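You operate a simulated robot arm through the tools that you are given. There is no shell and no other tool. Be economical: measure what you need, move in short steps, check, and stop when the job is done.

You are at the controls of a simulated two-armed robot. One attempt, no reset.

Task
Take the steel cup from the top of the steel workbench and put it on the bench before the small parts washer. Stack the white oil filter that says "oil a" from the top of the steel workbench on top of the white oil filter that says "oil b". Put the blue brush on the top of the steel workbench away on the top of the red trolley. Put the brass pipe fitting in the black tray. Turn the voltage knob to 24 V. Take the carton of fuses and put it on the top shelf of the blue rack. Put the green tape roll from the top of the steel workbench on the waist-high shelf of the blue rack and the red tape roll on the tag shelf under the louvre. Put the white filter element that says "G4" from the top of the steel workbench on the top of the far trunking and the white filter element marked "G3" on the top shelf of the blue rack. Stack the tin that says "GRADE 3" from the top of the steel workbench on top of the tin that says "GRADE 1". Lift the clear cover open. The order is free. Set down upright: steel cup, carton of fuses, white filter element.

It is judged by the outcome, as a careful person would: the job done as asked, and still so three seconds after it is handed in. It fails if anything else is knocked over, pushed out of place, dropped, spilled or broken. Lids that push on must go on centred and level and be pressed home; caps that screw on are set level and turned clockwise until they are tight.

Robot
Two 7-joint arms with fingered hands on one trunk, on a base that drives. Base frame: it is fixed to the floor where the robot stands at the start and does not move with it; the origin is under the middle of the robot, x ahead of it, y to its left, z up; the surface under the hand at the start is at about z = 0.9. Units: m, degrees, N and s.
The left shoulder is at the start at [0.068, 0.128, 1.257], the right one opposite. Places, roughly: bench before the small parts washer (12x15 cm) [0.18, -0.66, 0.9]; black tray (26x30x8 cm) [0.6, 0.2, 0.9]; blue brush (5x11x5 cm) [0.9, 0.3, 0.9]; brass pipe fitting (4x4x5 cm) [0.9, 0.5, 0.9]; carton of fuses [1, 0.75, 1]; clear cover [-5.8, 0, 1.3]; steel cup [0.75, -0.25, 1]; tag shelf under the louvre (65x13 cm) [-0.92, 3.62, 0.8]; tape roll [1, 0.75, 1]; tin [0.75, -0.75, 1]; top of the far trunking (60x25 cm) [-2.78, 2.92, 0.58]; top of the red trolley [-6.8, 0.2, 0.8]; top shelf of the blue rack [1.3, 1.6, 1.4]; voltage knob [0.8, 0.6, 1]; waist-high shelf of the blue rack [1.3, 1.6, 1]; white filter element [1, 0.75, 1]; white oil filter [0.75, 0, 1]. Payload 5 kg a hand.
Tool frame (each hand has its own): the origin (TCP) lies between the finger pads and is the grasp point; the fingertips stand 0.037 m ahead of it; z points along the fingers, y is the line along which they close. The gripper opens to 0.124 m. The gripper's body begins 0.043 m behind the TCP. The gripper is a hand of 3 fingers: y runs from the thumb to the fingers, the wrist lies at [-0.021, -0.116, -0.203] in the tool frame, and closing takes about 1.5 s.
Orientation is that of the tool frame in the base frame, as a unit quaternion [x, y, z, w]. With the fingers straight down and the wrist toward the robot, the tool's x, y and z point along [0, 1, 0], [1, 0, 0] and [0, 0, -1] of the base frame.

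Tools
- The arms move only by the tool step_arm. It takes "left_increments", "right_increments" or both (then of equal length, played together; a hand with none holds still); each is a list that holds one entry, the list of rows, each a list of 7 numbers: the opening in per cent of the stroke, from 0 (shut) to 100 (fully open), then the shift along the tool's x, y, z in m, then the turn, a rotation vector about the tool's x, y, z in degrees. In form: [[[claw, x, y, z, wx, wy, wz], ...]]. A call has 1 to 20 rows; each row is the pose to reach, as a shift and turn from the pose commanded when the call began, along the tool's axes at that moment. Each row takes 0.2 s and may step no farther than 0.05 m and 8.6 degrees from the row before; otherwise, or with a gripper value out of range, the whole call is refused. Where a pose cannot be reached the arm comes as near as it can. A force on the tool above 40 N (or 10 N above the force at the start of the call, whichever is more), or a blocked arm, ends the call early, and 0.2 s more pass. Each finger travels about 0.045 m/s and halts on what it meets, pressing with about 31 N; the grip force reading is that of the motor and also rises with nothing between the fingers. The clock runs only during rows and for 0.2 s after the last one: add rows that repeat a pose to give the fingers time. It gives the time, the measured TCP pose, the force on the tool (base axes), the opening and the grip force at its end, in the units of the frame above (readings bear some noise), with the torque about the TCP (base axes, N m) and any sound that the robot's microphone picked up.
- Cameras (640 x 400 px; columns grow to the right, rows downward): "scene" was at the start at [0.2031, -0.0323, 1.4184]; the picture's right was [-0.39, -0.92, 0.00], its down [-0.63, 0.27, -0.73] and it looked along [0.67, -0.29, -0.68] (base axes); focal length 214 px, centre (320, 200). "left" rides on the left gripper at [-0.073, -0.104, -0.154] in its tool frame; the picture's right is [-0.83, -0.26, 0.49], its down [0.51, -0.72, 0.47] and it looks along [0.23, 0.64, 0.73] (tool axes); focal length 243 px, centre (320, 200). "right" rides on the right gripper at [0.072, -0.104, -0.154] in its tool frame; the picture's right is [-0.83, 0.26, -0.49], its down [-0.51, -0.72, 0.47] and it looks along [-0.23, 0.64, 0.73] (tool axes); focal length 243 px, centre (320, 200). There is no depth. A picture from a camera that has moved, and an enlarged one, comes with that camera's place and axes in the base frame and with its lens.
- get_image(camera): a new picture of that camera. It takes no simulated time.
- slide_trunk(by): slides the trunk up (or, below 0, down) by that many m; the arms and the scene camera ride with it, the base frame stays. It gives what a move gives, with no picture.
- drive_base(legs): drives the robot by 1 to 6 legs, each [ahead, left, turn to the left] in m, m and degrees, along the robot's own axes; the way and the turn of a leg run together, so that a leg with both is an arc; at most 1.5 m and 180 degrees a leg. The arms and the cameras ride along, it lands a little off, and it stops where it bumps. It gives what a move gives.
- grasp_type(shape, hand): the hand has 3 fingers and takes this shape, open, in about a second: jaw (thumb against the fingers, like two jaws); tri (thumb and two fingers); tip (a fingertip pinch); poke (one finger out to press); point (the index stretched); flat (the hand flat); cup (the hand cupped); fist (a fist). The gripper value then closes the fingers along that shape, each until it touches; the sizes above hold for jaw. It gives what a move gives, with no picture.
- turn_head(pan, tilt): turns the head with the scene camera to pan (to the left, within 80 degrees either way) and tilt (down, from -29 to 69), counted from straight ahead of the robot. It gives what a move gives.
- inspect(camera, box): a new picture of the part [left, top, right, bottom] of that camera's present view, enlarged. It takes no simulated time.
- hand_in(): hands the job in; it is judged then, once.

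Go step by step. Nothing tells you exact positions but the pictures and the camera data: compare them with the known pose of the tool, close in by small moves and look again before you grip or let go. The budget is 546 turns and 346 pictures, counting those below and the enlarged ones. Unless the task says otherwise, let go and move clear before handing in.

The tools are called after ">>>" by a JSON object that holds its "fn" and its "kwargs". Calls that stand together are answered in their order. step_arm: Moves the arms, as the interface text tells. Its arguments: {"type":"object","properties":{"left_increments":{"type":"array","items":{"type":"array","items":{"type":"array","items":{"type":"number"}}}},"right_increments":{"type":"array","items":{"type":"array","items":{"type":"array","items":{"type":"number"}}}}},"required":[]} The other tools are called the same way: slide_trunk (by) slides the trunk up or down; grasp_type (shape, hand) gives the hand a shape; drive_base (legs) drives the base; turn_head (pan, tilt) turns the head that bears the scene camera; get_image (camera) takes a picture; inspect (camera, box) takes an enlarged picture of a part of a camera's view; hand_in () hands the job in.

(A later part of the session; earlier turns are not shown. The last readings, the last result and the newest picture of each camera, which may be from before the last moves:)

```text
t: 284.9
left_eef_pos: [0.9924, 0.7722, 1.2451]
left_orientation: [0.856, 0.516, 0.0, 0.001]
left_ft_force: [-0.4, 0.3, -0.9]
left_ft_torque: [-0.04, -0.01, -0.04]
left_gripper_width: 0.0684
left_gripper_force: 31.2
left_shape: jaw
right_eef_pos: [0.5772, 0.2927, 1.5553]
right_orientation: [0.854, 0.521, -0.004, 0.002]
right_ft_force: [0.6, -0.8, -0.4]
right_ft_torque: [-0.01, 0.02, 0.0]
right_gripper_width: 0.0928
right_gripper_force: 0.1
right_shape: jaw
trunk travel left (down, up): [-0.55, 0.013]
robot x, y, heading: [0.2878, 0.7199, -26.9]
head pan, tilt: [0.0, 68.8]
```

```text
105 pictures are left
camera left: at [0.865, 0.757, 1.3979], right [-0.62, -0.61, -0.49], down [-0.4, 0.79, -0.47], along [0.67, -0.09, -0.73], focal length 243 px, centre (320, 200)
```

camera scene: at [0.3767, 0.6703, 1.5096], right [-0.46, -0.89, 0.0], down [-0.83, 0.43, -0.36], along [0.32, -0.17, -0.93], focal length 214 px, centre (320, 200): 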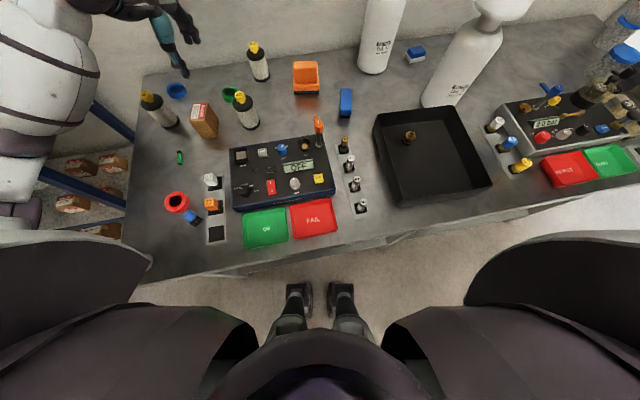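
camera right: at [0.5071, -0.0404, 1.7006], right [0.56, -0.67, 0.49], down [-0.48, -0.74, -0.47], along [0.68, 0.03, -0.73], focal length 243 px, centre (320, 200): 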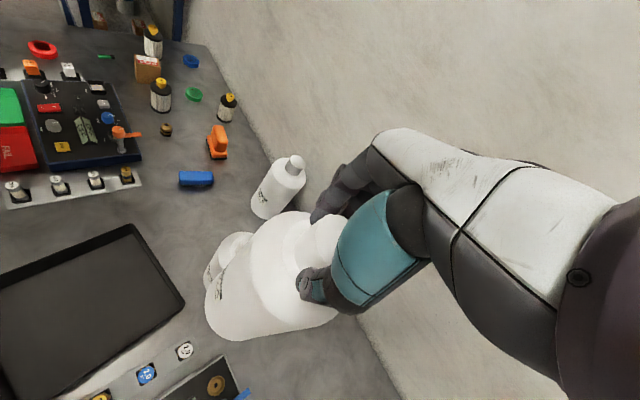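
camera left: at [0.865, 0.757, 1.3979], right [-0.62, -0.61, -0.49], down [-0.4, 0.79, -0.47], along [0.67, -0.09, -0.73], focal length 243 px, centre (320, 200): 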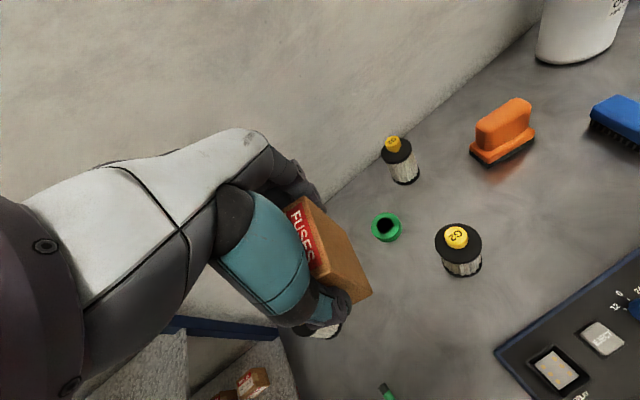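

Carton in hand. Rotate left so that G3 is on the right arm's side.

>>> {"fn": "drive_base", "kwargs": {"legs": [[0, 0, 38]]}}

>>> {"fn": "step_arm", "kwargs": {"right_increments": [[[60, 0.0, 0.04, 0.01, 0, 0, 0], [60, 0.0, 0.08, 0.02, 0, 0, 0], [60, 0.0, 0.12, 0.04, 0, 0, 0], [60, 0.0, 0.155, 0.07, 0, 0, 0], [60, 0.0, 0.19, 0.1, 0, 0, 0], [60, 0.0, 0.22, 0.14, 0, 0, 0], [60, 0.0, 0.25, 0.18, 0, 0, 0], [60, 0.0, 0.27, 0.22, 0, 0, 0], [60, 0.0, 0.29, 0.26, 0, 0, 0], [60, 0.0, 0.3, 0.3, 0, 0, 0], [60, 0.0, 0.3, 0.345, 0, 0, 0], [60, 0.0, 0.3, 0.38, 0, 0, 0]]]}}

>>> {"fn": "turn_head", "kwargs": {"pan": -15, "tilt": 45}}

>>> {"fn": "get_image", "kwargs": {"camera": "scene"}}

>>> {"fn": "get_image", "kwargs": {"camera": "right"}}

```text
t: 287.1
left_eef_pos: [0.809, 1.1929, 1.243]
left_orientation: [0.644, 0.765, -0.001, 0.0]
left_ft_force: [-0.7, 0.5, -1.1]
left_ft_torque: [-0.01, 0.0, -0.04]
left_gripper_width: 0.0684
left_gripper_force: 31.1
left_shape: jaw
right_eef_pos: [0.7758, 0.5587, 1.555]
right_orientation: [0.64, 0.769, -0.003, 0.004]
right_ft_force: [0.3, -1.2, 0.2]
right_ft_torque: [0.03, -0.01, -0.01]
right_gripper_width: 0.0929
right_gripper_force: 0.0
right_shape: jaw
trunk travel left (down, up): [-0.55, 0.013]
robot x, y, heading: [0.2908, 0.7171, 10.5]
head pan, tilt: [0.0, 68.8]
```

```text
t: 289.7
left_eef_pos: [0.8112, 1.1922, 1.2438]
left_orientation: [0.643, 0.766, -0.001, -0.001]
left_ft_force: [0.8, -0.4, -1.3]
left_ft_torque: [0.0, 0.04, -0.02]
left_gripper_width: 0.0685
left_gripper_force: 31.3
left_shape: jaw
right_eef_pos: [1.0723, 0.6086, 1.1738]
right_orientation: [0.639, 0.769, -0.004, 0.003]
right_ft_force: [0.4, -0.9, -0.1]
right_ft_torque: [-0.05, 0.0, -0.02]
right_gripper_width: 0.0747
right_gripper_force: 0.0
right_shape: jaw
trunk travel left (down, up): [-0.55, 0.013]
robot x, y, heading: [0.2875, 0.7154, 10.4]
head pan, tilt: [0.0, 68.8]
```

```text
t: 290.6
left_eef_pos: [0.8093, 1.1917, 1.2435]
left_orientation: [0.644, 0.765, 0.0, 0.0]
left_ft_force: [-0.5, 0.3, -1.1]
left_ft_torque: [-0.02, -0.01, 0.02]
left_gripper_width: 0.0684
left_gripper_force: 30.7
left_shape: jaw
right_eef_pos: [1.0713, 0.6105, 1.1737]
right_orientation: [0.64, 0.768, -0.003, 0.004]
right_ft_force: [-0.2, -1.4, 0.4]
right_ft_torque: [0.03, 0.02, -0.01]
right_gripper_width: 0.0749
right_gripper_force: 0.1
right_shape: jaw
trunk travel left (down, up): [-0.55, 0.013]
robot x, y, heading: [0.2857, 0.7123, 10.8]
head pan, tilt: [-15.0, 45.0]
```

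```text
104 pictures are left
camera scene: at [0.4122, 0.7194, 1.5384], right [-0.08, -1.0, 0.0], down [-0.71, 0.05, -0.71], along [0.7, -0.05, -0.71], focal length 214 px, centre (320, 200)
```

scene: 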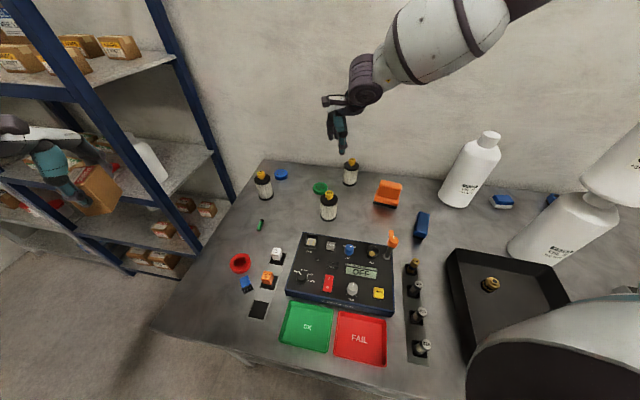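

```text
103 pictures are left
camera right: at [0.9542, 0.6624, 1.3267], right [0.41, -0.76, 0.5], down [-0.62, -0.63, -0.47], along [0.67, -0.12, -0.73], focal length 243 px, centre (320, 200)
```

right: 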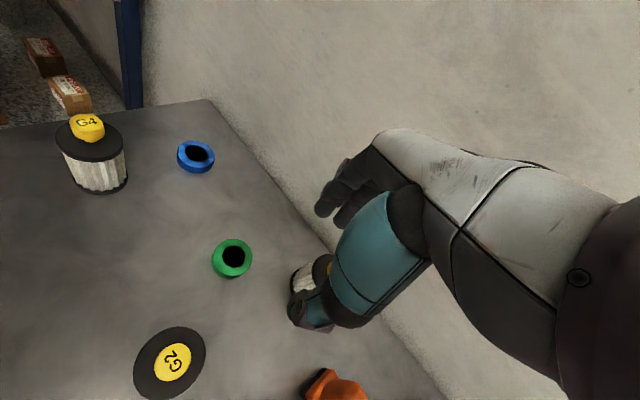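

>>> {"fn": "step_arm", "kwargs": {"right_increments": [[[60, -0.035, 0.022, 0, 0, 0, 0], [60, -0.07, 0.044, 0, 0, 0, 0], [50, -0.094, 0.062, 0.02, 0, 0, 0], [50, -0.094, 0.062, 0.05, 0, 0, 0], [50, -0.094, 0.062, 0.05, 0, 0, 0]]]}}

>>> {"fn": "inspect", "kwargs": {"camera": "right", "box": [200, 190, 400, 350]}}

```text
t: 291.8
left_eef_pos: [0.81, 1.1925, 1.2447]
left_orientation: [0.643, 0.766, 0.0, 0.0]
left_ft_force: [-0.1, -0.6, -0.6]
left_ft_torque: [-0.01, -0.04, 0.03]
left_gripper_width: 0.0681
left_gripper_force: 31.2
left_shape: jaw
right_eef_pos: [1.1491, 0.529, 1.1289]
right_orientation: [0.639, 0.769, -0.003, 0.004]
right_ft_force: [-0.4, -0.1, 1.3]
right_ft_torque: [0.01, -0.01, 0.01]
right_gripper_width: 0.0628
right_gripper_force: 0.0
right_shape: jaw
trunk travel left (down, up): [-0.55, 0.013]
robot x, y, heading: [0.2844, 0.7218, 10.5]
head pan, tilt: [-15.0, 45.0]
```

```text
2.50 times, centred on (300, 270) of right
camera zoom: at [1.0318, 0.5812, 1.2802], right [0.41, -0.76, 0.5], down [-0.62, -0.63, -0.47], along [0.67, -0.12, -0.73], focal length 606 px, centre (370, 25)
```

zoom: 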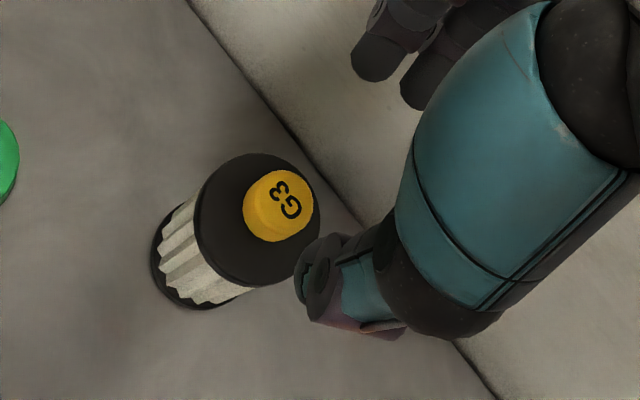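

>>> {"fn": "step_arm", "kwargs": {"right_increments": [[[50, -0.0026, 0.009, 0.04, 0, 0, 0], [50, -0.0026, 0.009, 0.075, 0, 0, 0], [50, -0.0026, 0.009, 0.09, 0, 0, 0], [20, -0.0026, 0.009, 0.09, 0, 0, 0], [0, -0.0026, 0.009, 0.09, 0, 0, 0], [0, -0.0026, 0.009, 0.09, 0, 0, 0], [0, -0.0026, 0.009, 0.09, 0, 0, 0], [0, -0.0026, 0.009, 0.09, 0, 0, 0]]]}}

>>> {"fn": "inspect", "kwargs": {"camera": "right", "box": [200, 190, 400, 350]}}

```text
t: 293.6
left_eef_pos: [0.8094, 1.1919, 1.2446]
left_orientation: [0.643, 0.766, -0.001, -0.001]
left_ft_force: [0.3, 0.1, -1.4]
left_ft_torque: [0.0, -0.04, 0.01]
left_gripper_width: 0.0683
left_gripper_force: 30.7
left_shape: jaw
right_eef_pos: [1.16, 0.5259, 1.0362]
right_orientation: [0.639, 0.769, -0.003, 0.003]
right_ft_force: [-1.2, 0.4, -0.4]
right_ft_torque: [0.03, 0.02, -0.02]
right_gripper_width: 0.0168
right_gripper_force: 30.6
right_shape: jaw
trunk travel left (down, up): [-0.55, 0.013]
robot x, y, heading: [0.289, 0.7147, 10.6]
head pan, tilt: [-15.0, 45.0]
```

```text
2.50 times, centred on (300, 270) of right
camera zoom: at [1.0432, 0.5788, 1.1878], right [0.41, -0.76, 0.5], down [-0.62, -0.63, -0.47], along [0.67, -0.12, -0.73], focal length 606 px, centre (370, 25)
```

zoom: 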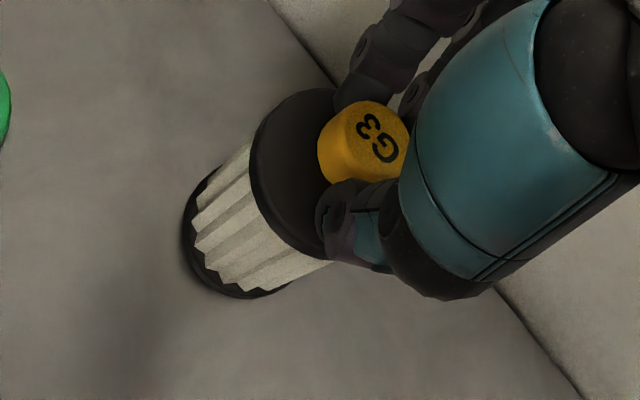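

G3 gripped. Lift and pull it in.

>>> {"fn": "step_arm", "kwargs": {"right_increments": [[[0, 0, 0, -0.03, 0, 0, 0], [0, 0, 0, -0.07, 0, 0, 0], [0, 0, -0.01, -0.11, 0, 0, 0], [0, 0, -0.03, -0.15, 0, 0, 0], [0, 0, -0.06, -0.185, 0, 0, 0], [0, 0, -0.09, -0.22, 0, 0, 0], [0, 0, -0.12, -0.255, 0, 0, 0], [0, 0, -0.15, -0.29, 0, 0, 0], [0, 0, -0.18, -0.325, 0, 0, 0], [0, 0, -0.21, -0.36, 0, 0, 0], [0, 0, -0.24, -0.395, 0, 0, 0], [0, 0, -0.28, -0.42, 0, 0, 0], [0, 0, -0.32, -0.45, 0, 0, 0]]], "left_increments": [[[0, 0, 0, -0.03, 0, 0, 0], [0, 0, 0, -0.06, 0, 0, 0], [0, 0, 0, -0.09, 0, 0, 0], [0, 0, 0, -0.12, 0, 0, 0], [0, 0, 0, -0.15, 0, 0, 0], [0, 0, 0, -0.18, 0, 0, 0], [0, 0, 0, -0.21, 0, 0, 0], [0, 0, 0, -0.24, 0, 0, 0], [0, 0, 0, -0.27, 0, 0, 0], [0, 0, 0, -0.29, 0, 0, 0], [0, 0, 0, -0.31, 0, 0, 0], [0, 0, 0, -0.31, 0, 0, 0], [0, 0, 0, -0.31, 0, 0, 0]]]}}

>>> {"fn": "drive_base", "kwargs": {"legs": [[-0.2, 0, 0], [0, 0.7, 6]]}}

>>> {"fn": "turn_head", "kwargs": {"pan": 0, "tilt": 15}}

>>> {"fn": "get_image", "kwargs": {"camera": "scene"}}

```text
t: 296.4
left_eef_pos: [0.807, 1.1912, 1.5564]
left_orientation: [0.643, 0.766, 0.001, 0.0]
left_ft_force: [-1.5, -0.8, -0.7]
left_ft_torque: [-0.02, -0.05, -0.03]
left_gripper_width: 0.0684
left_gripper_force: 31.1
left_shape: jaw
right_eef_pos: [0.8397, 0.4683, 1.4908]
right_orientation: [0.64, 0.769, -0.003, 0.005]
right_ft_force: [0.3, -0.1, -1.9]
right_ft_torque: [0.0, -0.02, -0.02]
right_gripper_width: 0.0168
right_gripper_force: 30.5
right_shape: jaw
trunk travel left (down, up): [-0.55, 0.013]
robot x, y, heading: [0.285, 0.7186, 10.8]
head pan, tilt: [-15.0, 45.0]
```

```text
t: 304.2
left_eef_pos: [0.3977, 1.8865, 1.5544]
left_orientation: [0.605, 0.796, 0.0, -0.001]
left_ft_force: [0.3, 0.1, -1.0]
left_ft_torque: [0.01, 0.01, -0.01]
left_gripper_width: 0.0682
left_gripper_force: 31.1
left_shape: jaw
right_eef_pos: [0.5036, 1.17, 1.4887]
right_orientation: [0.601, 0.799, -0.003, 0.004]
right_ft_force: [-0.3, 0.2, -1.0]
right_ft_torque: [0.01, 0.02, 0.05]
right_gripper_width: 0.0167
right_gripper_force: 31.4
right_shape: jaw
trunk travel left (down, up): [-0.55, 0.013]
robot x, y, heading: [-0.074, 1.3626, 16.2]
head pan, tilt: [-15.0, 45.0]
```

```text
t: 305.1
left_eef_pos: [0.3988, 1.8869, 1.5534]
left_orientation: [0.604, 0.797, -0.001, -0.001]
left_ft_force: [0.5, -0.2, -0.6]
left_ft_torque: [-0.05, -0.01, -0.02]
left_gripper_width: 0.0682
left_gripper_force: 31.1
left_shape: jaw
right_eef_pos: [0.5047, 1.1703, 1.4884]
right_orientation: [0.601, 0.799, -0.003, 0.004]
right_ft_force: [-0.7, -0.3, -0.8]
right_ft_torque: [0.02, 0.05, -0.01]
right_gripper_width: 0.0169
right_gripper_force: 30.9
right_shape: jaw
trunk travel left (down, up): [-0.55, 0.013]
robot x, y, heading: [-0.074, 1.3621, 16.2]
head pan, tilt: [0.0, 15.0]
```

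```text
100 pictures are left
camera scene: at [0.0585, 1.4008, 1.5851], right [0.28, -0.96, 0.0], down [-0.25, -0.07, -0.97], along [0.93, 0.27, -0.26], focal length 214 px, centre (320, 200)
```

scene: 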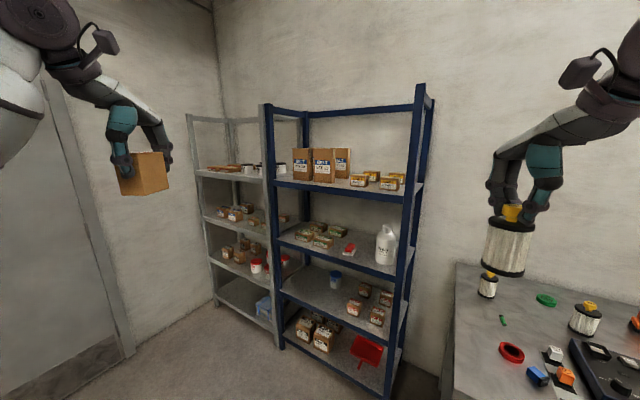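

I see the rack: the top shelf has a free front strip. Turn to face it and approach.

>>> {"fn": "drive_base", "kwargs": {"legs": [[0, 0, -26], [0.44, 0.283, 0]]}}

>>> {"fn": "turn_head", "kwargs": {"pan": 20, "tilt": 20}}

>>> {"fn": "get_image", "kwargs": {"camera": "scene"}}

```text
t: 309.5
left_eef_pos: [1.0546, 1.8266, 1.5555]
left_orientation: [0.769, 0.639, 0.001, 0.001]
left_ft_force: [-0.1, -0.5, -0.8]
left_ft_torque: [-0.02, -0.02, 0.02]
left_gripper_width: 0.0682
left_gripper_force: 31.0
left_shape: jaw
right_eef_pos: [0.8353, 1.1377, 1.4893]
right_orientation: [0.766, 0.643, -0.003, 0.003]
right_ft_force: [0.1, -0.2, -0.8]
right_ft_torque: [-0.02, 0.0, -0.01]
right_gripper_width: 0.0166
right_gripper_force: 31.1
right_shape: jaw
trunk travel left (down, up): [-0.55, 0.013]
robot x, y, heading: [0.3975, 1.5629, -9.9]
head pan, tilt: [0.0, 15.0]
```

```text
t: 310.3
left_eef_pos: [1.0576, 1.829, 1.5534]
left_orientation: [0.769, 0.64, -0.001, -0.001]
left_ft_force: [-0.3, 0.0, -1.3]
left_ft_torque: [-0.03, 0.05, 0.01]
left_gripper_width: 0.0683
left_gripper_force: 31.2
left_shape: jaw
right_eef_pos: [0.8381, 1.1384, 1.4883]
right_orientation: [0.766, 0.643, -0.003, 0.004]
right_ft_force: [0.8, 0.3, -1.3]
right_ft_torque: [0.0, -0.01, -0.01]
right_gripper_width: 0.0168
right_gripper_force: 31.2
right_shape: jaw
trunk travel left (down, up): [-0.55, 0.013]
robot x, y, heading: [0.403, 1.5627, -10.3]
head pan, tilt: [20.0, 20.0]
```

```text
99 pictures are left
camera scene: at [0.5375, 1.5725, 1.5771], right [0.18, -0.98, 0.0], down [-0.34, -0.06, -0.94], along [0.92, 0.17, -0.34], focal length 214 px, centre (320, 200)
```

scene: 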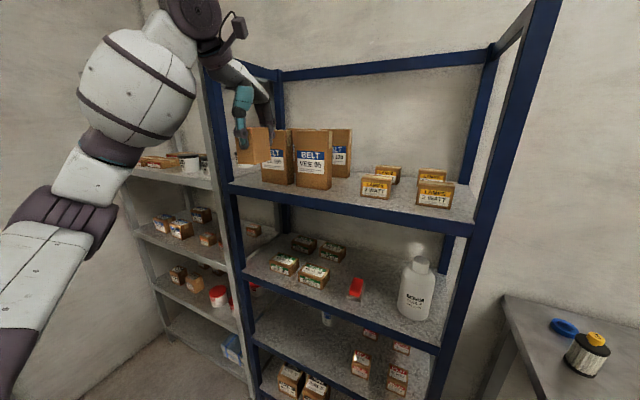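

Place the carton near (1.21,1.605) on the top shelf: first sideways, then in.

>>> {"fn": "step_arm", "kwargs": {"left_increments": [[[0, -0.045, 0.008, 0, 0, 0, 0], [0, -0.09, 0.016, 0, 0, 0, 0], [0, -0.135, 0.025, 0, 0, 0, 0], [0, -0.18, 0.033, 0, 0, 0, 0], [0, -0.22, 0.041, 0, 0, 0, 0], [0, -0.212, 0.085, 0.02, 0, 0, 0], [0, -0.203, 0.13, 0.04, 0, 0, 0], [0, -0.195, 0.17, 0.06, 0, 0, 0], [0, -0.192, 0.19, 0.08, 0, 0, 0], [0, -0.192, 0.19, 0.08, 0, 0, 0]]]}}

>>> {"fn": "get_image", "kwargs": {"camera": "scene"}}

>>> {"fn": "get_image", "kwargs": {"camera": "left"}}

```text
t: 312.5
left_eef_pos: [1.2099, 1.6045, 1.4742]
left_orientation: [0.769, 0.64, 0.0, 0.0]
left_ft_force: [0.0, 0.6, -0.8]
left_ft_torque: [-0.02, 0.0, -0.03]
left_gripper_width: 0.068
left_gripper_force: 30.8
left_shape: jaw
right_eef_pos: [0.8377, 1.1396, 1.489]
right_orientation: [0.765, 0.644, -0.004, 0.003]
right_ft_force: [0.0, 0.5, -2.3]
right_ft_torque: [0.0, 0.02, -0.01]
right_gripper_width: 0.0168
right_gripper_force: 31.0
right_shape: jaw
trunk travel left (down, up): [-0.55, 0.013]
robot x, y, heading: [0.4008, 1.565, -9.9]
head pan, tilt: [20.0, 20.0]
```

```text
98 pictures are left
camera scene: at [0.5374, 1.5734, 1.5771], right [0.18, -0.98, 0.0], down [-0.34, -0.06, -0.94], along [0.92, 0.17, -0.34], focal length 214 px, centre (320, 200)
```

scene: 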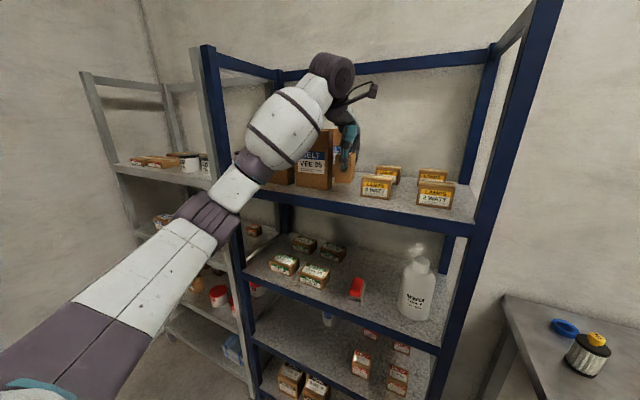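

```text
97 pictures are left
camera left: at [1.0946, 1.5532, 1.628], right [-0.41, -0.77, -0.49], down [-0.62, 0.63, -0.47], along [0.67, 0.11, -0.73], focal length 243 px, centre (320, 200)
```

left: 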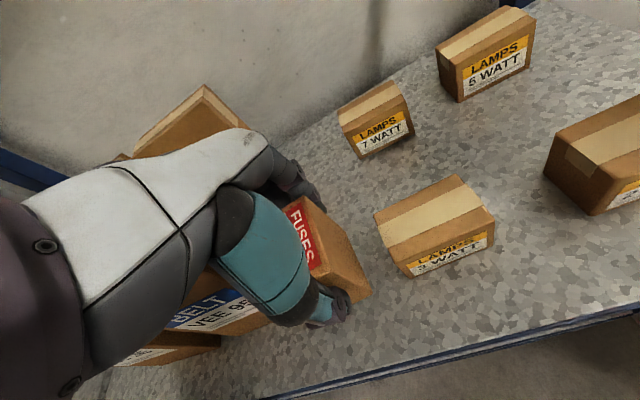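

>>> {"fn": "step_arm", "kwargs": {"left_increments": [[[0, -0.008, -0.004, 0.015, 0, 0, 0], [0, -0.01, -0.004, 0.03, 0, 0, 0], [0, -0.01, -0.004, 0.04, 0, 0, 0], [0, -0.01, -0.004, 0.046, 0, 0, 0]]]}}

>>> {"fn": "get_image", "kwargs": {"camera": "left"}}

```text
t: 313.5
left_eef_pos: [1.201, 1.5952, 1.4342]
left_orientation: [0.769, 0.64, 0.002, 0.003]
left_ft_force: [6.2, 0.3, 20.6]
left_ft_torque: [0.03, -0.14, 0.07]
left_gripper_width: 0.0685
left_gripper_force: 31.1
left_shape: jaw
right_eef_pos: [0.8345, 1.1384, 1.4902]
right_orientation: [0.765, 0.644, -0.002, 0.005]
right_ft_force: [-0.3, 0.4, -1.9]
right_ft_torque: [0.01, -0.02, 0.0]
right_gripper_width: 0.0169
right_gripper_force: 31.3
right_shape: jaw
trunk travel left (down, up): [-0.55, 0.013]
robot x, y, heading: [0.3993, 1.5662, -9.9]
head pan, tilt: [20.0, 20.0]
```

```text
96 pictures are left
camera left: at [1.0836, 1.5436, 1.5862], right [-0.4, -0.77, -0.49], down [-0.61, 0.63, -0.48], along [0.68, 0.11, -0.73], focal length 243 px, centre (320, 200)
```

left: 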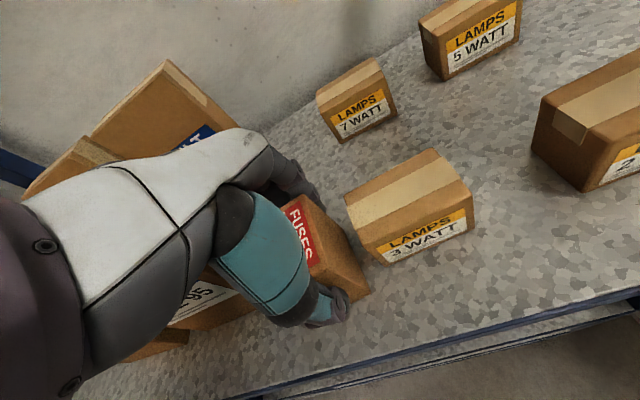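

Contact with shelf (z≈1.358). Release gently and rise.

>>> {"fn": "step_arm", "kwargs": {"left_increments": [[[0, 0, 0, -0.003, 0, 0, 0], [60, 0, 0, -0.003, 0, 0, 0], [68, 0, 0, -0.003, 0, 0, 0], [68, 0, 0, -0.003, 0, 0, 0], [68, 0, 0, -0.003, 0, 0, 0], [68, 0, 0, -0.02, 0, 0, 0], [68, 0, 0, -0.05, 0, 0, 0], [68, 0, 0, -0.09, 0, 0, 0], [68, 0, 0, -0.13, 0, 0, 0], [68, 0, -0.04, -0.13, 0, 0, 0], [68, 0.02, -0.08, -0.13, 0, 0, 0], [68, 0.05, -0.12, -0.13, 0, 0, 0], [68, 0.08, -0.15, -0.13, 0, 0, 0]]]}}

>>> {"fn": "get_image", "kwargs": {"camera": "scene"}}

```text
t: 316.3
left_eef_pos: [1.0674, 1.7034, 1.5579]
left_orientation: [0.769, 0.639, -0.001, 0.001]
left_ft_force: [-0.5, 0.0, 0.2]
left_ft_torque: [-0.02, -0.04, 0.03]
left_gripper_width: 0.0841
left_gripper_force: 0.0
left_shape: jaw
right_eef_pos: [0.8348, 1.1411, 1.4896]
right_orientation: [0.766, 0.643, -0.003, 0.004]
right_ft_force: [-0.3, 0.1, -1.3]
right_ft_torque: [-0.05, -0.03, -0.01]
right_gripper_width: 0.0167
right_gripper_force: 30.7
right_shape: jaw
trunk travel left (down, up): [-0.55, 0.013]
robot x, y, heading: [0.4013, 1.564, -9.9]
head pan, tilt: [20.0, 20.0]
```

```text
95 pictures are left
camera scene: at [0.5351, 1.5751, 1.5774], right [0.18, -0.98, 0.0], down [-0.34, -0.06, -0.94], along [0.93, 0.17, -0.34], focal length 214 px, centre (320, 200)
```

scene: 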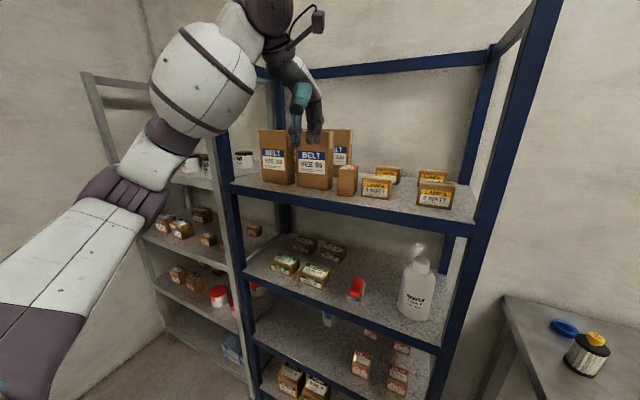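

Carton placed. Now bring G3 in to about (1.12,1.445), in the gap in front of the lamp boxes.

>>> {"fn": "step_arm", "kwargs": {"right_increments": [[[0, 0.04, 0.002, -0.02, 0, 0, 0], [0, 0.085, 0.003, -0.04, 0, 0, 0], [0, 0.13, 0.005, -0.04, 0, 0, 0], [0, 0.175, 0.007, -0.04, 0, 0, 0], [0, 0.22, 0.008, -0.04, 0, 0, 0], [0, 0.265, 0.01, -0.04, 0, 0, 0], [0, 0.312, 0.011, -0.04, 0, 0, 0], [0, 0.319, 0.055, -0.04, 0, 0, 0], [0, 0.326, 0.1, -0.04, 0, 0, 0], [0, 0.333, 0.145, -0.04, 0, 0, 0], [0, 0.34, 0.19, -0.04, 0, 0, 0], [0, 0.345, 0.2286, -0.04, 0, 0, 0], [0, 0.345, 0.2286, -0.04, 0, 0, 0]]]}}

>>> {"fn": "get_image", "kwargs": {"camera": "right"}}

>>> {"fn": "get_image", "kwargs": {"camera": "scene"}}

```text
t: 319.0
left_eef_pos: [1.0673, 1.7001, 1.5569]
left_orientation: [0.769, 0.639, 0.0, -0.002]
left_ft_force: [0.0, -0.5, -0.8]
left_ft_torque: [-0.03, 0.07, -0.01]
left_gripper_width: 0.0839
left_gripper_force: 0.0
left_shape: jaw
right_eef_pos: [1.0722, 1.4044, 1.4943]
right_orientation: [0.764, 0.645, 0.008, 0.007]
right_ft_force: [-5.2, -1.3, 25.4]
right_ft_torque: [0.22, 0.65, 0.05]
right_gripper_width: 0.0182
right_gripper_force: 31.1
right_shape: jaw
right hand out of reach, approached as far as the arm can: row 10, 11, 12, 13
trunk travel left (down, up): [-0.55, 0.013]
robot x, y, heading: [0.3997, 1.5677, -9.6]
head pan, tilt: [20.0, 20.0]
stopped in row 13 (right hand): the force on the tool passed its limit at 70 N (the readings are from after the stop); the commanded pose is now the measured one
```

```text
94 pictures are left
camera right: at [0.977, 1.4934, 1.6446], right [0.11, -0.86, 0.5], down [-0.79, -0.38, -0.49], along [0.61, -0.34, -0.72], focal length 243 px, centre (320, 200)
```

right: 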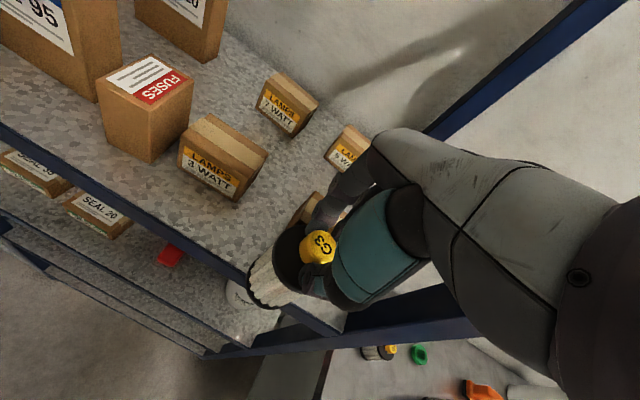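

```text
93 pictures are left
camera scene: at [0.5347, 1.5721, 1.5776], right [0.18, -0.98, 0.0], down [-0.34, -0.06, -0.94], along [0.93, 0.17, -0.34], focal length 214 px, centre (320, 200)
```

scene: 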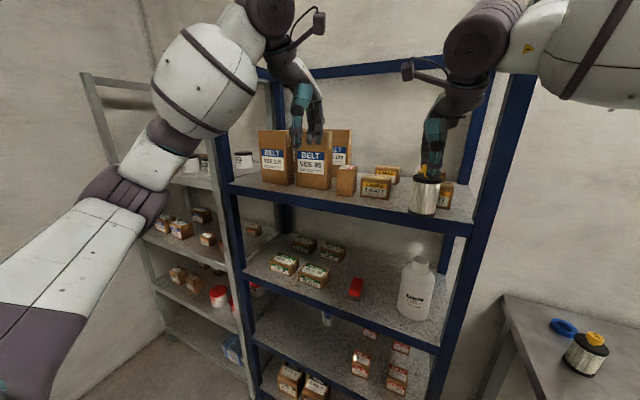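

The arm hit a limit and G3 came down at the shelf's edge. Lift slightly and use the base to shift it inwards.

>>> {"fn": "step_arm", "kwargs": {"right_increments": [[[0, 0, 0, -0.012, 0, 0, 0], [0, 0, 0, -0.022, 0, 0, 0], [0, 0, 0, -0.03, 0, 0, 0]]]}}

>>> {"fn": "drive_base", "kwargs": {"legs": [[0.042, 0.048, 0]]}}

>>> {"fn": "get_image", "kwargs": {"camera": "right"}}

```text
t: 319.8
left_eef_pos: [1.0673, 1.7015, 1.5572]
left_orientation: [0.769, 0.639, 0.0, -0.001]
left_ft_force: [-1.2, -0.5, 0.2]
left_ft_torque: [-0.01, -0.03, -0.03]
left_gripper_width: 0.0842
left_gripper_force: 0.0
left_shape: jaw
right_eef_pos: [1.0724, 1.4016, 1.5019]
right_orientation: [0.765, 0.644, 0.004, 0.006]
right_ft_force: [-0.1, 0.3, -1.1]
right_ft_torque: [0.01, -0.01, 0.0]
right_gripper_width: 0.0177
right_gripper_force: 31.8
right_shape: jaw
right hand out of reach, approached as far as the arm can: row 1, 2, 3
trunk travel left (down, up): [-0.55, 0.013]
robot x, y, heading: [0.3998, 1.5638, -10.1]
head pan, tilt: [20.0, 20.0]
```

```text
t: 320.9
left_eef_pos: [1.1122, 1.7327, 1.5617]
left_orientation: [0.77, 0.638, 0.003, -0.001]
left_ft_force: [-0.6, -0.1, 0.5]
left_ft_torque: [0.06, -0.08, 0.03]
left_gripper_width: 0.0842
left_gripper_force: 0.0
left_shape: jaw
right_eef_pos: [1.1155, 1.4349, 1.506]
right_orientation: [0.767, 0.642, 0.007, 0.006]
right_ft_force: [-0.7, -1.6, -2.6]
right_ft_torque: [0.06, -0.08, 0.01]
right_gripper_width: 0.0176
right_gripper_force: 31.1
right_shape: jaw
trunk travel left (down, up): [-0.55, 0.013]
robot x, y, heading: [0.4514, 1.6048, -10.2]
head pan, tilt: [20.0, 20.0]
```

```text
92 pictures are left
camera right: at [1.0212, 1.5233, 1.657], right [0.1, -0.86, 0.49], down [-0.79, -0.37, -0.49], along [0.61, -0.34, -0.72], focal length 243 px, centre (320, 200)
```

right: 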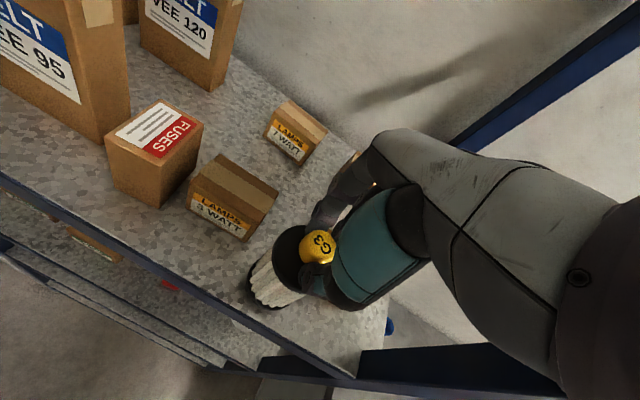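

>>> {"fn": "step_arm", "kwargs": {"right_increments": [[[0, 0, 0, 0.006, 0, 0, 0], [0, 0, 0, 0.012, 0, 0, 0], [0, 0, 0, 0.015, 0, 0, 0]]]}}

```text
t: 321.7
left_eef_pos: [1.1153, 1.7378, 1.5603]
left_orientation: [0.77, 0.638, 0.0, 0.0]
left_ft_force: [-0.6, 0.5, -0.8]
left_ft_torque: [-0.01, 0.02, 0.02]
left_gripper_width: 0.084
left_gripper_force: 0.0
left_shape: jaw
right_eef_pos: [1.12, 1.4399, 1.4942]
right_orientation: [0.766, 0.643, 0.008, 0.009]
right_ft_force: [-1.7, -5.6, 32.1]
right_ft_torque: [0.07, 0.62, -0.02]
right_gripper_width: 0.0177
right_gripper_force: 31.0
right_shape: jaw
trunk travel left (down, up): [-0.55, 0.013]
robot x, y, heading: [0.4488, 1.601, -9.8]
head pan, tilt: [20.0, 20.0]
```

>>> {"fn": "step_arm", "kwargs": {"right_increments": [[[0, 0, 0, -0.003, 0, 0, 0], [25, 0, 0, -0.003, 0, 0, 0], [45, 0, 0, -0.003, 0, 0, 0], [50, 0, 0, -0.003, 0, 0, 0]]]}}

>>> {"fn": "step_arm", "kwargs": {"right_increments": [[[50, 0, 0, -0.02, 0, 0, 0], [50, 0, 0, -0.04, 0, 0, 0], [50, 0, -0.01, -0.06, 0, 0, 0], [50, 0, -0.05, -0.07, 0, 0, 0], [50, 0, -0.09, -0.07, 0, 0, 0], [50, 0, -0.13, -0.07, 0, 0, 0], [50, 0, -0.17, -0.07, 0, 0, 0]]]}}

>>> {"fn": "get_image", "kwargs": {"camera": "scene"}}

```text
t: 322.7
left_eef_pos: [1.1151, 1.7392, 1.5586]
left_orientation: [0.77, 0.638, 0.001, -0.001]
left_ft_force: [-0.9, -0.5, 0.0]
left_ft_torque: [0.0, 0.0, 0.01]
left_gripper_width: 0.0839
left_gripper_force: 0.1
left_shape: jaw
right_eef_pos: [1.1196, 1.4407, 1.4929]
right_orientation: [0.766, 0.643, 0.005, 0.007]
right_ft_force: [0.8, -0.8, 35.2]
right_ft_torque: [0.29, 1.02, 0.02]
right_gripper_width: 0.0591
right_gripper_force: 0.1
right_shape: jaw
trunk travel left (down, up): [-0.55, 0.013]
robot x, y, heading: [0.4483, 1.5986, -9.9]
head pan, tilt: [20.0, 20.0]
```

```text
t: 324.3
left_eef_pos: [1.1154, 1.7395, 1.5597]
left_orientation: [0.769, 0.639, 0.001, 0.001]
left_ft_force: [-1.4, 0.1, -0.2]
left_ft_torque: [0.0, -0.06, 0.01]
left_gripper_width: 0.0843
left_gripper_force: 0.1
left_shape: jaw
right_eef_pos: [0.9514, 1.469, 1.5593]
right_orientation: [0.766, 0.642, 0.005, 0.006]
right_ft_force: [-1.2, 0.6, -0.1]
right_ft_torque: [-0.01, -0.06, 0.0]
right_gripper_width: 0.0619
right_gripper_force: 0.1
right_shape: jaw
right hand out of reach, approached as far as the arm can: row 1, 2, 3
trunk travel left (down, up): [-0.55, 0.013]
robot x, y, heading: [0.4497, 1.6045, -9.8]
head pan, tilt: [20.0, 20.0]
```

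```text
91 pictures are left
camera scene: at [0.5821, 1.6123, 1.5776], right [0.18, -0.98, 0.0], down [-0.33, -0.06, -0.94], along [0.93, 0.16, -0.34], focal length 214 px, centre (320, 200)
```

scene: 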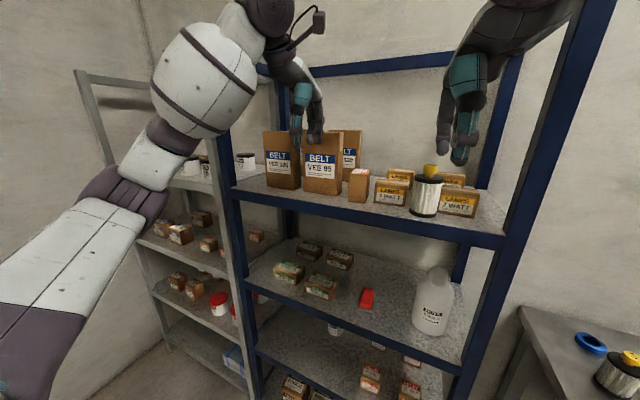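

Both placed on the top shelf. Return to the bench for G4 (left hand) and the green tape (right hand).

>>> {"fn": "drive_base", "kwargs": {"legs": [[-0.2, 0, 0], [0, -0.9, 0], [0.19, 0, -4]]}}

>>> {"fn": "step_arm", "kwargs": {"left_increments": [[[50, 0, 0, 0.045, 0, 0, 0], [50, 0, 0, 0.09, 0, 0, 0], [50, 0, 0, 0.135, 0, 0, 0], [50, 0, 0.0, 0.18, 0, 0, 0], [50, 0, 0.0, 0.225, 0, 0, 0], [50, 0, 0.0, 0.27, 0, 0, 0], [50, 0, 0.0, 0.315, 0, 0, 0], [50, 0, 0.0, 0.36, 0, 0, 0]]]}}

>>> {"fn": "get_image", "kwargs": {"camera": "left"}}

```text
t: 335.0
left_eef_pos: [0.9485, 0.782, 1.5608]
left_orientation: [0.797, 0.604, 0.001, 0.002]
left_ft_force: [-0.8, -0.1, 0.5]
left_ft_torque: [-0.01, -0.11, 0.02]
left_gripper_width: 0.0842
left_gripper_force: 0.1
left_shape: jaw
right_eef_pos: [0.7608, 0.526, 1.5621]
right_orientation: [0.792, 0.61, 0.006, 0.008]
right_ft_force: [-0.5, 0.1, 0.7]
right_ft_torque: [-0.02, -0.05, -0.01]
right_gripper_width: 0.062
right_gripper_force: 0.1
right_shape: jaw
trunk travel left (down, up): [-0.55, 0.013]
robot x, y, heading: [0.2801, 0.6999, -14.6]
head pan, tilt: [20.0, 20.0]
```

```text
t: 336.8
left_eef_pos: [0.9558, 0.7799, 1.1954]
left_orientation: [0.797, 0.604, -0.001, 0.0]
left_ft_force: [0.3, 0.2, -0.2]
left_ft_torque: [0.01, 0.01, -0.03]
left_gripper_width: 0.0626
left_gripper_force: 0.0
left_shape: jaw
right_eef_pos: [0.7684, 0.5246, 1.5581]
right_orientation: [0.793, 0.609, 0.003, 0.006]
right_ft_force: [-0.3, -0.1, 1.3]
right_ft_torque: [-0.03, 0.06, 0.0]
right_gripper_width: 0.0619
right_gripper_force: 0.0
right_shape: jaw
trunk travel left (down, up): [-0.55, 0.013]
robot x, y, heading: [0.2758, 0.7032, -14.8]
head pan, tilt: [20.0, 20.0]
```

```text
90 pictures are left
camera left: at [0.8363, 0.7381, 1.3486], right [-0.48, -0.73, -0.49], down [-0.56, 0.68, -0.47], along [0.68, 0.05, -0.73], focal length 243 px, centre (320, 200)
```

left: 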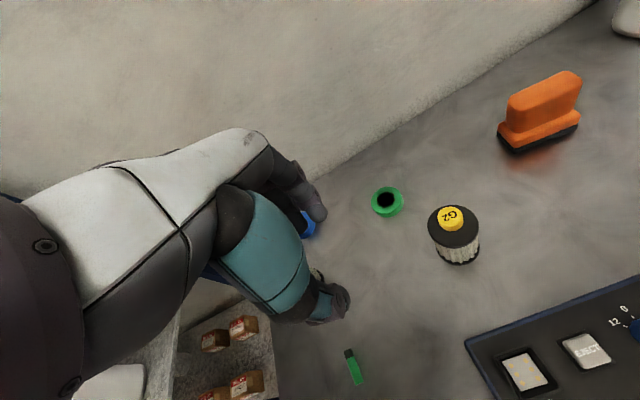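

>>> {"fn": "step_arm", "kwargs": {"left_increments": [[[50, 0.04, 0.025, 0, 0, 0, 0], [50, 0.08, 0.05, 0, 0, 0, 0], [50, 0.115, 0.075, 0.0, 0, 0, 0], [50, 0.15, 0.097, 0.0, 0, 0, 0], [50, 0.15, 0.097, 0.035, 0, 0, 0], [50, 0.15, 0.097, 0.06, 0, 0, 0]]]}}

>>> {"fn": "turn_head", "kwargs": {"pan": 10, "tilt": 50}}

>>> {"fn": "get_image", "kwargs": {"camera": "scene"}}

>>> {"fn": "inspect", "kwargs": {"camera": "left", "box": [260, 180, 460, 340]}}

```text
t: 338.2
left_eef_pos: [1.0879, 0.8997, 1.1373]
left_orientation: [0.796, 0.605, 0.0, -0.001]
left_ft_force: [1.2, -0.4, 0.0]
left_ft_torque: [-0.02, 0.01, 0.0]
left_gripper_width: 0.0625
left_gripper_force: 0.1
left_shape: jaw
right_eef_pos: [0.7675, 0.5255, 1.5584]
right_orientation: [0.793, 0.61, 0.004, 0.005]
right_ft_force: [0.1, -0.3, 0.6]
right_ft_torque: [0.0, 0.0, -0.03]
right_gripper_width: 0.0617
right_gripper_force: 0.0
right_shape: jaw
trunk travel left (down, up): [-0.55, 0.013]
robot x, y, heading: [0.2743, 0.7024, -14.8]
head pan, tilt: [20.0, 20.0]
```

```text
t: 339.1
left_eef_pos: [1.0873, 0.8992, 1.1384]
left_orientation: [0.797, 0.604, 0.0, -0.001]
left_ft_force: [1.0, 0.0, 0.5]
left_ft_torque: [-0.01, -0.04, 0.0]
left_gripper_width: 0.0625
left_gripper_force: 0.0
left_shape: jaw
right_eef_pos: [0.7668, 0.5251, 1.5575]
right_orientation: [0.793, 0.61, 0.004, 0.006]
right_ft_force: [-0.3, 0.4, -0.4]
right_ft_torque: [-0.01, 0.02, 0.01]
right_gripper_width: 0.0618
right_gripper_force: 0.1
right_shape: jaw
trunk travel left (down, up): [-0.55, 0.013]
robot x, y, heading: [0.2718, 0.7029, -15.0]
head pan, tilt: [10.0, 50.0]
```

```text
89 pictures are left
camera scene: at [0.396, 0.6839, 1.5316], right [-0.08, -1.0, 0.0], down [-0.76, 0.06, -0.64], along [0.64, -0.05, -0.77], focal length 214 px, centre (320, 200)
```

scene: 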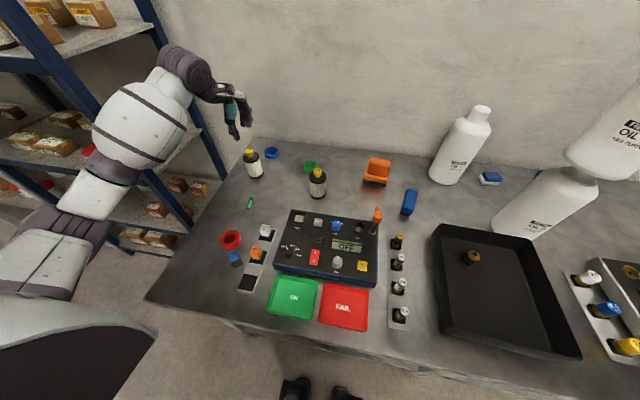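

```text
2.50 times, centred on (360, 260) of left
camera zoom: at [0.9679, 0.8575, 1.2917], right [-0.48, -0.73, -0.49], down [-0.56, 0.68, -0.47], along [0.68, 0.05, -0.73], focal length 606 px, centre (220, 50)
```

zoom: 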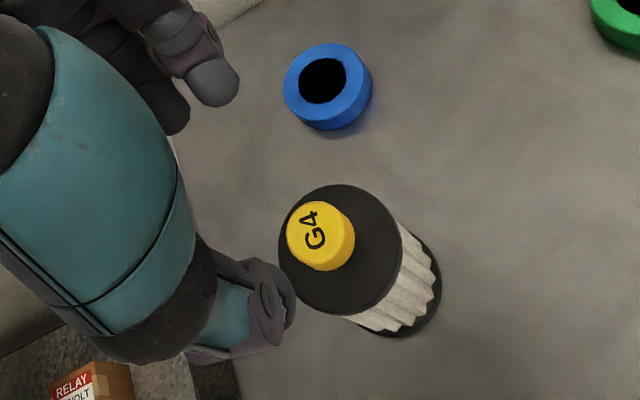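

>>> {"fn": "step_arm", "kwargs": {"left_increments": [[[50, 0, 0.0085, 0.04, 0, 0, 0], [50, 0, 0.0085, 0.08, 0, 0, 0], [50, 0, 0.0085, 0.101, 0, 0, 0], [20, 0, 0.0085, 0.101, 0, 0, 0], [0, 0, 0.0085, 0.101, 0, 0, 0], [0, 0, 0.0085, 0.101, 0, 0, 0], [0, 0, 0.0085, 0.101, 0, 0, 0], [0, 0, 0.0085, 0.101, 0, 0, 0]]]}}

>>> {"fn": "inspect", "kwargs": {"camera": "left", "box": [260, 180, 460, 340]}}

```text
t: 340.9
left_eef_pos: [1.0949, 0.8966, 1.0342]
left_orientation: [0.797, 0.604, -0.001, -0.001]
left_ft_force: [-0.1, 0.1, -0.9]
left_ft_torque: [0.03, 0.0, 0.0]
left_gripper_width: 0.0195
left_gripper_force: 30.8
left_shape: jaw
right_eef_pos: [0.7668, 0.5237, 1.5575]
right_orientation: [0.793, 0.61, 0.004, 0.005]
right_ft_force: [0.2, 0.6, 0.2]
right_ft_torque: [-0.01, 0.03, -0.02]
right_gripper_width: 0.0616
right_gripper_force: 0.0
right_shape: jaw
trunk travel left (down, up): [-0.55, 0.013]
robot x, y, heading: [0.2752, 0.6963, -14.9]
head pan, tilt: [10.0, 50.0]
```

```text
2.50 times, centred on (360, 260) of left
camera zoom: at [0.9762, 0.8541, 1.1883], right [-0.48, -0.73, -0.49], down [-0.56, 0.68, -0.47], along [0.68, 0.05, -0.73], focal length 606 px, centre (220, 50)
```

zoom: 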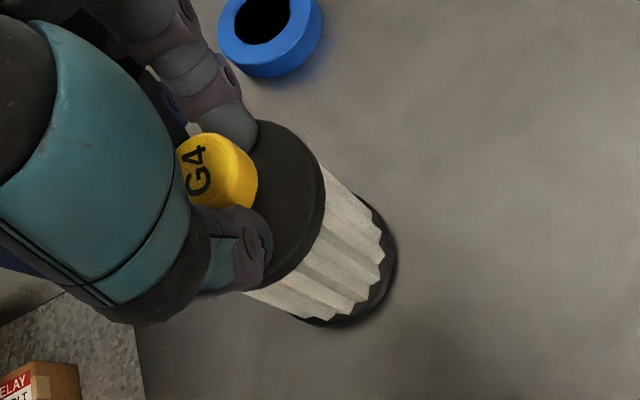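

G4 gripped. Lift it, rotate left, and position the right hand above the green tape.

>>> {"fn": "step_arm", "kwargs": {"left_increments": [[[0, 0, 0, -0.04, 0, 0, 0], [0, 0, 0, -0.08, 0, 0, 0], [0, 0, -0.01, -0.125, 0, 0, 0], [0, 0, -0.03, -0.165, 0, 0, 0], [0, 0, -0.06, -0.2, 0, 0, 0], [0, 0, -0.09, -0.235, 0, 0, 0], [0, 0, -0.12, -0.27, 0, 0, 0], [0, 0, -0.15, -0.305, 0, 0, 0], [0, 0, -0.18, -0.34, 0, 0, 0], [0, 0, -0.21, -0.37, 0, 0, 0]]]}}

>>> {"fn": "drive_base", "kwargs": {"legs": [[0, 0, 27]]}}

>>> {"fn": "step_arm", "kwargs": {"right_increments": [[[75, 0.0, 0.04, 0.01, 0, 0, 0], [75, 0.0, 0.08, 0.02, 0, 0, 0], [75, 0.0, 0.12, 0.04, 0, 0, 0], [75, 0.0, 0.155, 0.07, 0, 0, 0], [75, 0.0, 0.185, 0.1, 0, 0, 0], [75, 0.0, 0.21, 0.14, 0, 0, 0], [75, 0.0, 0.22, 0.18, 0, 0, 0], [75, 0.0, 0.22, 0.22, 0, 0, 0], [75, 0.0, 0.22, 0.265, 0, 0, 0], [75, 0.0, 0.22, 0.31, 0, 0, 0], [75, 0.0, 0.22, 0.355, 0, 0, 0], [75, 0.0, 0.22, 0.4, 0, 0, 0]]]}}

>>> {"fn": "get_image", "kwargs": {"camera": "right"}}

```text
t: 343.1
left_eef_pos: [0.8906, 0.9526, 1.4076]
left_orientation: [0.797, 0.604, 0.0, -0.001]
left_ft_force: [-0.4, -0.1, -1.1]
left_ft_torque: [0.0, 0.02, 0.0]
left_gripper_width: 0.0195
left_gripper_force: 30.1
left_shape: jaw
right_eef_pos: [0.7653, 0.5255, 1.5596]
right_orientation: [0.793, 0.61, 0.004, 0.006]
right_ft_force: [0.0, 1.1, -0.8]
right_ft_torque: [0.03, -0.02, -0.01]
right_gripper_width: 0.0617
right_gripper_force: 0.0
right_shape: jaw
trunk travel left (down, up): [-0.55, 0.013]
robot x, y, heading: [0.275, 0.7003, -15.0]
head pan, tilt: [10.0, 50.0]
```

```text
t: 344.9
left_eef_pos: [0.715, 1.2041, 1.4057]
left_orientation: [0.635, 0.772, 0.0, -0.002]
left_ft_force: [0.2, -0.7, -0.9]
left_ft_torque: [0.01, 0.0, 0.0]
left_gripper_width: 0.0196
left_gripper_force: 31.1
left_shape: jaw
right_eef_pos: [0.7956, 0.7641, 1.5586]
right_orientation: [0.63, 0.776, 0.006, 0.004]
right_ft_force: [-0.4, 0.4, -0.1]
right_ft_torque: [0.04, -0.02, 0.02]
right_gripper_width: 0.0617
right_gripper_force: 0.0
right_shape: jaw
trunk travel left (down, up): [-0.55, 0.013]
robot x, y, heading: [0.2773, 0.7018, 12.1]
head pan, tilt: [10.0, 50.0]
```

```text
t: 347.5
left_eef_pos: [0.717, 1.2035, 1.4046]
left_orientation: [0.636, 0.772, -0.001, -0.002]
left_ft_force: [0.0, 0.1, -1.5]
left_ft_torque: [-0.01, 0.0, -0.02]
left_gripper_width: 0.0194
left_gripper_force: 31.1
left_shape: jaw
right_eef_pos: [1.018, 0.8099, 1.1585]
right_orientation: [0.63, 0.777, 0.005, 0.005]
right_ft_force: [0.4, 0.3, -0.4]
right_ft_torque: [0.03, 0.03, 0.0]
right_gripper_width: 0.0926
right_gripper_force: 0.0
right_shape: jaw
trunk travel left (down, up): [-0.55, 0.013]
robot x, y, heading: [0.2783, 0.7022, 12.1]
head pan, tilt: [10.0, 50.0]
```

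```text
86 pictures are left
camera right: at [0.8983, 0.8586, 1.3108], right [0.42, -0.76, 0.5], down [-0.6, -0.64, -0.48], along [0.68, -0.09, -0.72], focal length 243 px, centre (320, 200)
```

right: 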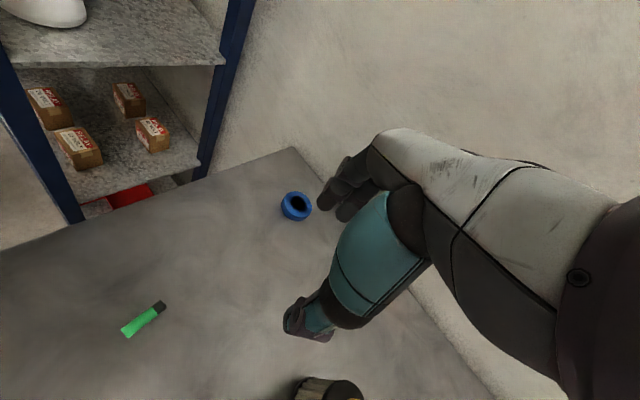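

>>> {"fn": "step_arm", "kwargs": {"right_increments": [[[75, -0.045, 0.013, 0, 0, 0, 0], [75, -0.09, 0.026, 0, 0, 0, 0], [75, -0.135, 0.04, 0, 0, 0, 0], [75, -0.163, 0.049, 0.0, 0, 0, 0], [75, -0.163, 0.049, 0.04, 0, 0, 0], [75, -0.163, 0.049, 0.06, 0, 0, 0]]]}}

>>> {"fn": "inspect", "kwargs": {"camera": "right", "box": [180, 200, 400, 370]}}

```text
t: 348.9
left_eef_pos: [0.7168, 1.2035, 1.4035]
left_orientation: [0.636, 0.772, -0.001, -0.001]
left_ft_force: [-0.3, 0.3, -1.4]
left_ft_torque: [0.0, 0.03, 0.0]
left_gripper_width: 0.0193
left_gripper_force: 31.1
left_shape: jaw
right_eef_pos: [1.0982, 0.6637, 1.0999]
right_orientation: [0.631, 0.776, 0.004, 0.004]
right_ft_force: [0.1, 0.3, -0.7]
right_ft_torque: [-0.01, 0.0, -0.01]
right_gripper_width: 0.0928
right_gripper_force: 0.0
right_shape: jaw
trunk travel left (down, up): [-0.55, 0.013]
robot x, y, heading: [0.2781, 0.704, 12.2]
head pan, tilt: [10.0, 50.0]
```

```text
2.35 times, centred on (290, 285) of right
camera zoom: at [0.9786, 0.7115, 1.251], right [0.42, -0.76, 0.5], down [-0.6, -0.64, -0.48], along [0.68, -0.09, -0.72], focal length 571 px, centre (391, 0)
```

zoom: 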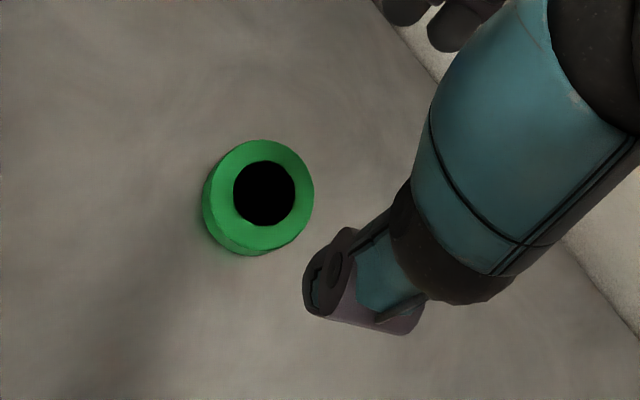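

>>> {"fn": "step_arm", "kwargs": {"right_increments": [[[75, 0, 0.011, 0.04, 0, 0, 0], [75, 0, 0.011, 0.08, 0, 0, 0], [75, 0, 0.011, 0.12, 0, 0, 0], [75, 0, 0.011, 0.145, 0, 0, 0], [75, 0, 0.011, 0.156, 0, 0, 0], [40, 0, 0.011, 0.156, 0, 0, 0], [0, 0, 0.011, 0.156, 0, 0, 0], [0, 0, 0.011, 0.156, 0, 0, 0], [0, 0, 0.011, 0.156, 0, 0, 0], [0, 0, 0.011, 0.156, 0, 0, 0]]]}}

>>> {"fn": "inspect", "kwargs": {"camera": "right", "box": [200, 180, 420, 350]}}

```text
t: 351.1
left_eef_pos: [0.7128, 1.2045, 1.4068]
left_orientation: [0.636, 0.772, 0.0, 0.0]
left_ft_force: [-0.5, -0.3, -1.1]
left_ft_torque: [-0.02, -0.03, -0.02]
left_gripper_width: 0.0196
left_gripper_force: 31.1
left_shape: jaw
right_eef_pos: [1.1066, 0.6591, 0.9547]
right_orientation: [0.63, 0.777, 0.007, 0.006]
right_ft_force: [2.5, -1.8, 11.6]
right_ft_torque: [-0.15, 0.08, 0.04]
right_gripper_width: 0.0365
right_gripper_force: 31.2
right_shape: jaw
right hand out of reach, approached as far as the arm can: row 4, 5, 6, 7, 8, 9, 10
trunk travel left (down, up): [-0.55, 0.013]
robot x, y, heading: [0.2753, 0.7018, 11.7]
head pan, tilt: [10.0, 50.0]
```

```text
2.35 times, centred on (310, 265) of right
camera zoom: at [0.985, 0.7069, 1.1061], right [0.42, -0.76, 0.5], down [-0.59, -0.64, -0.48], along [0.69, -0.09, -0.72], focal length 571 px, centre (344, 47)
```

zoom: 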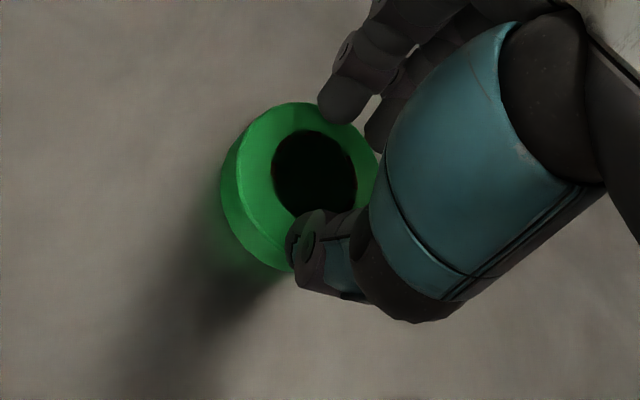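

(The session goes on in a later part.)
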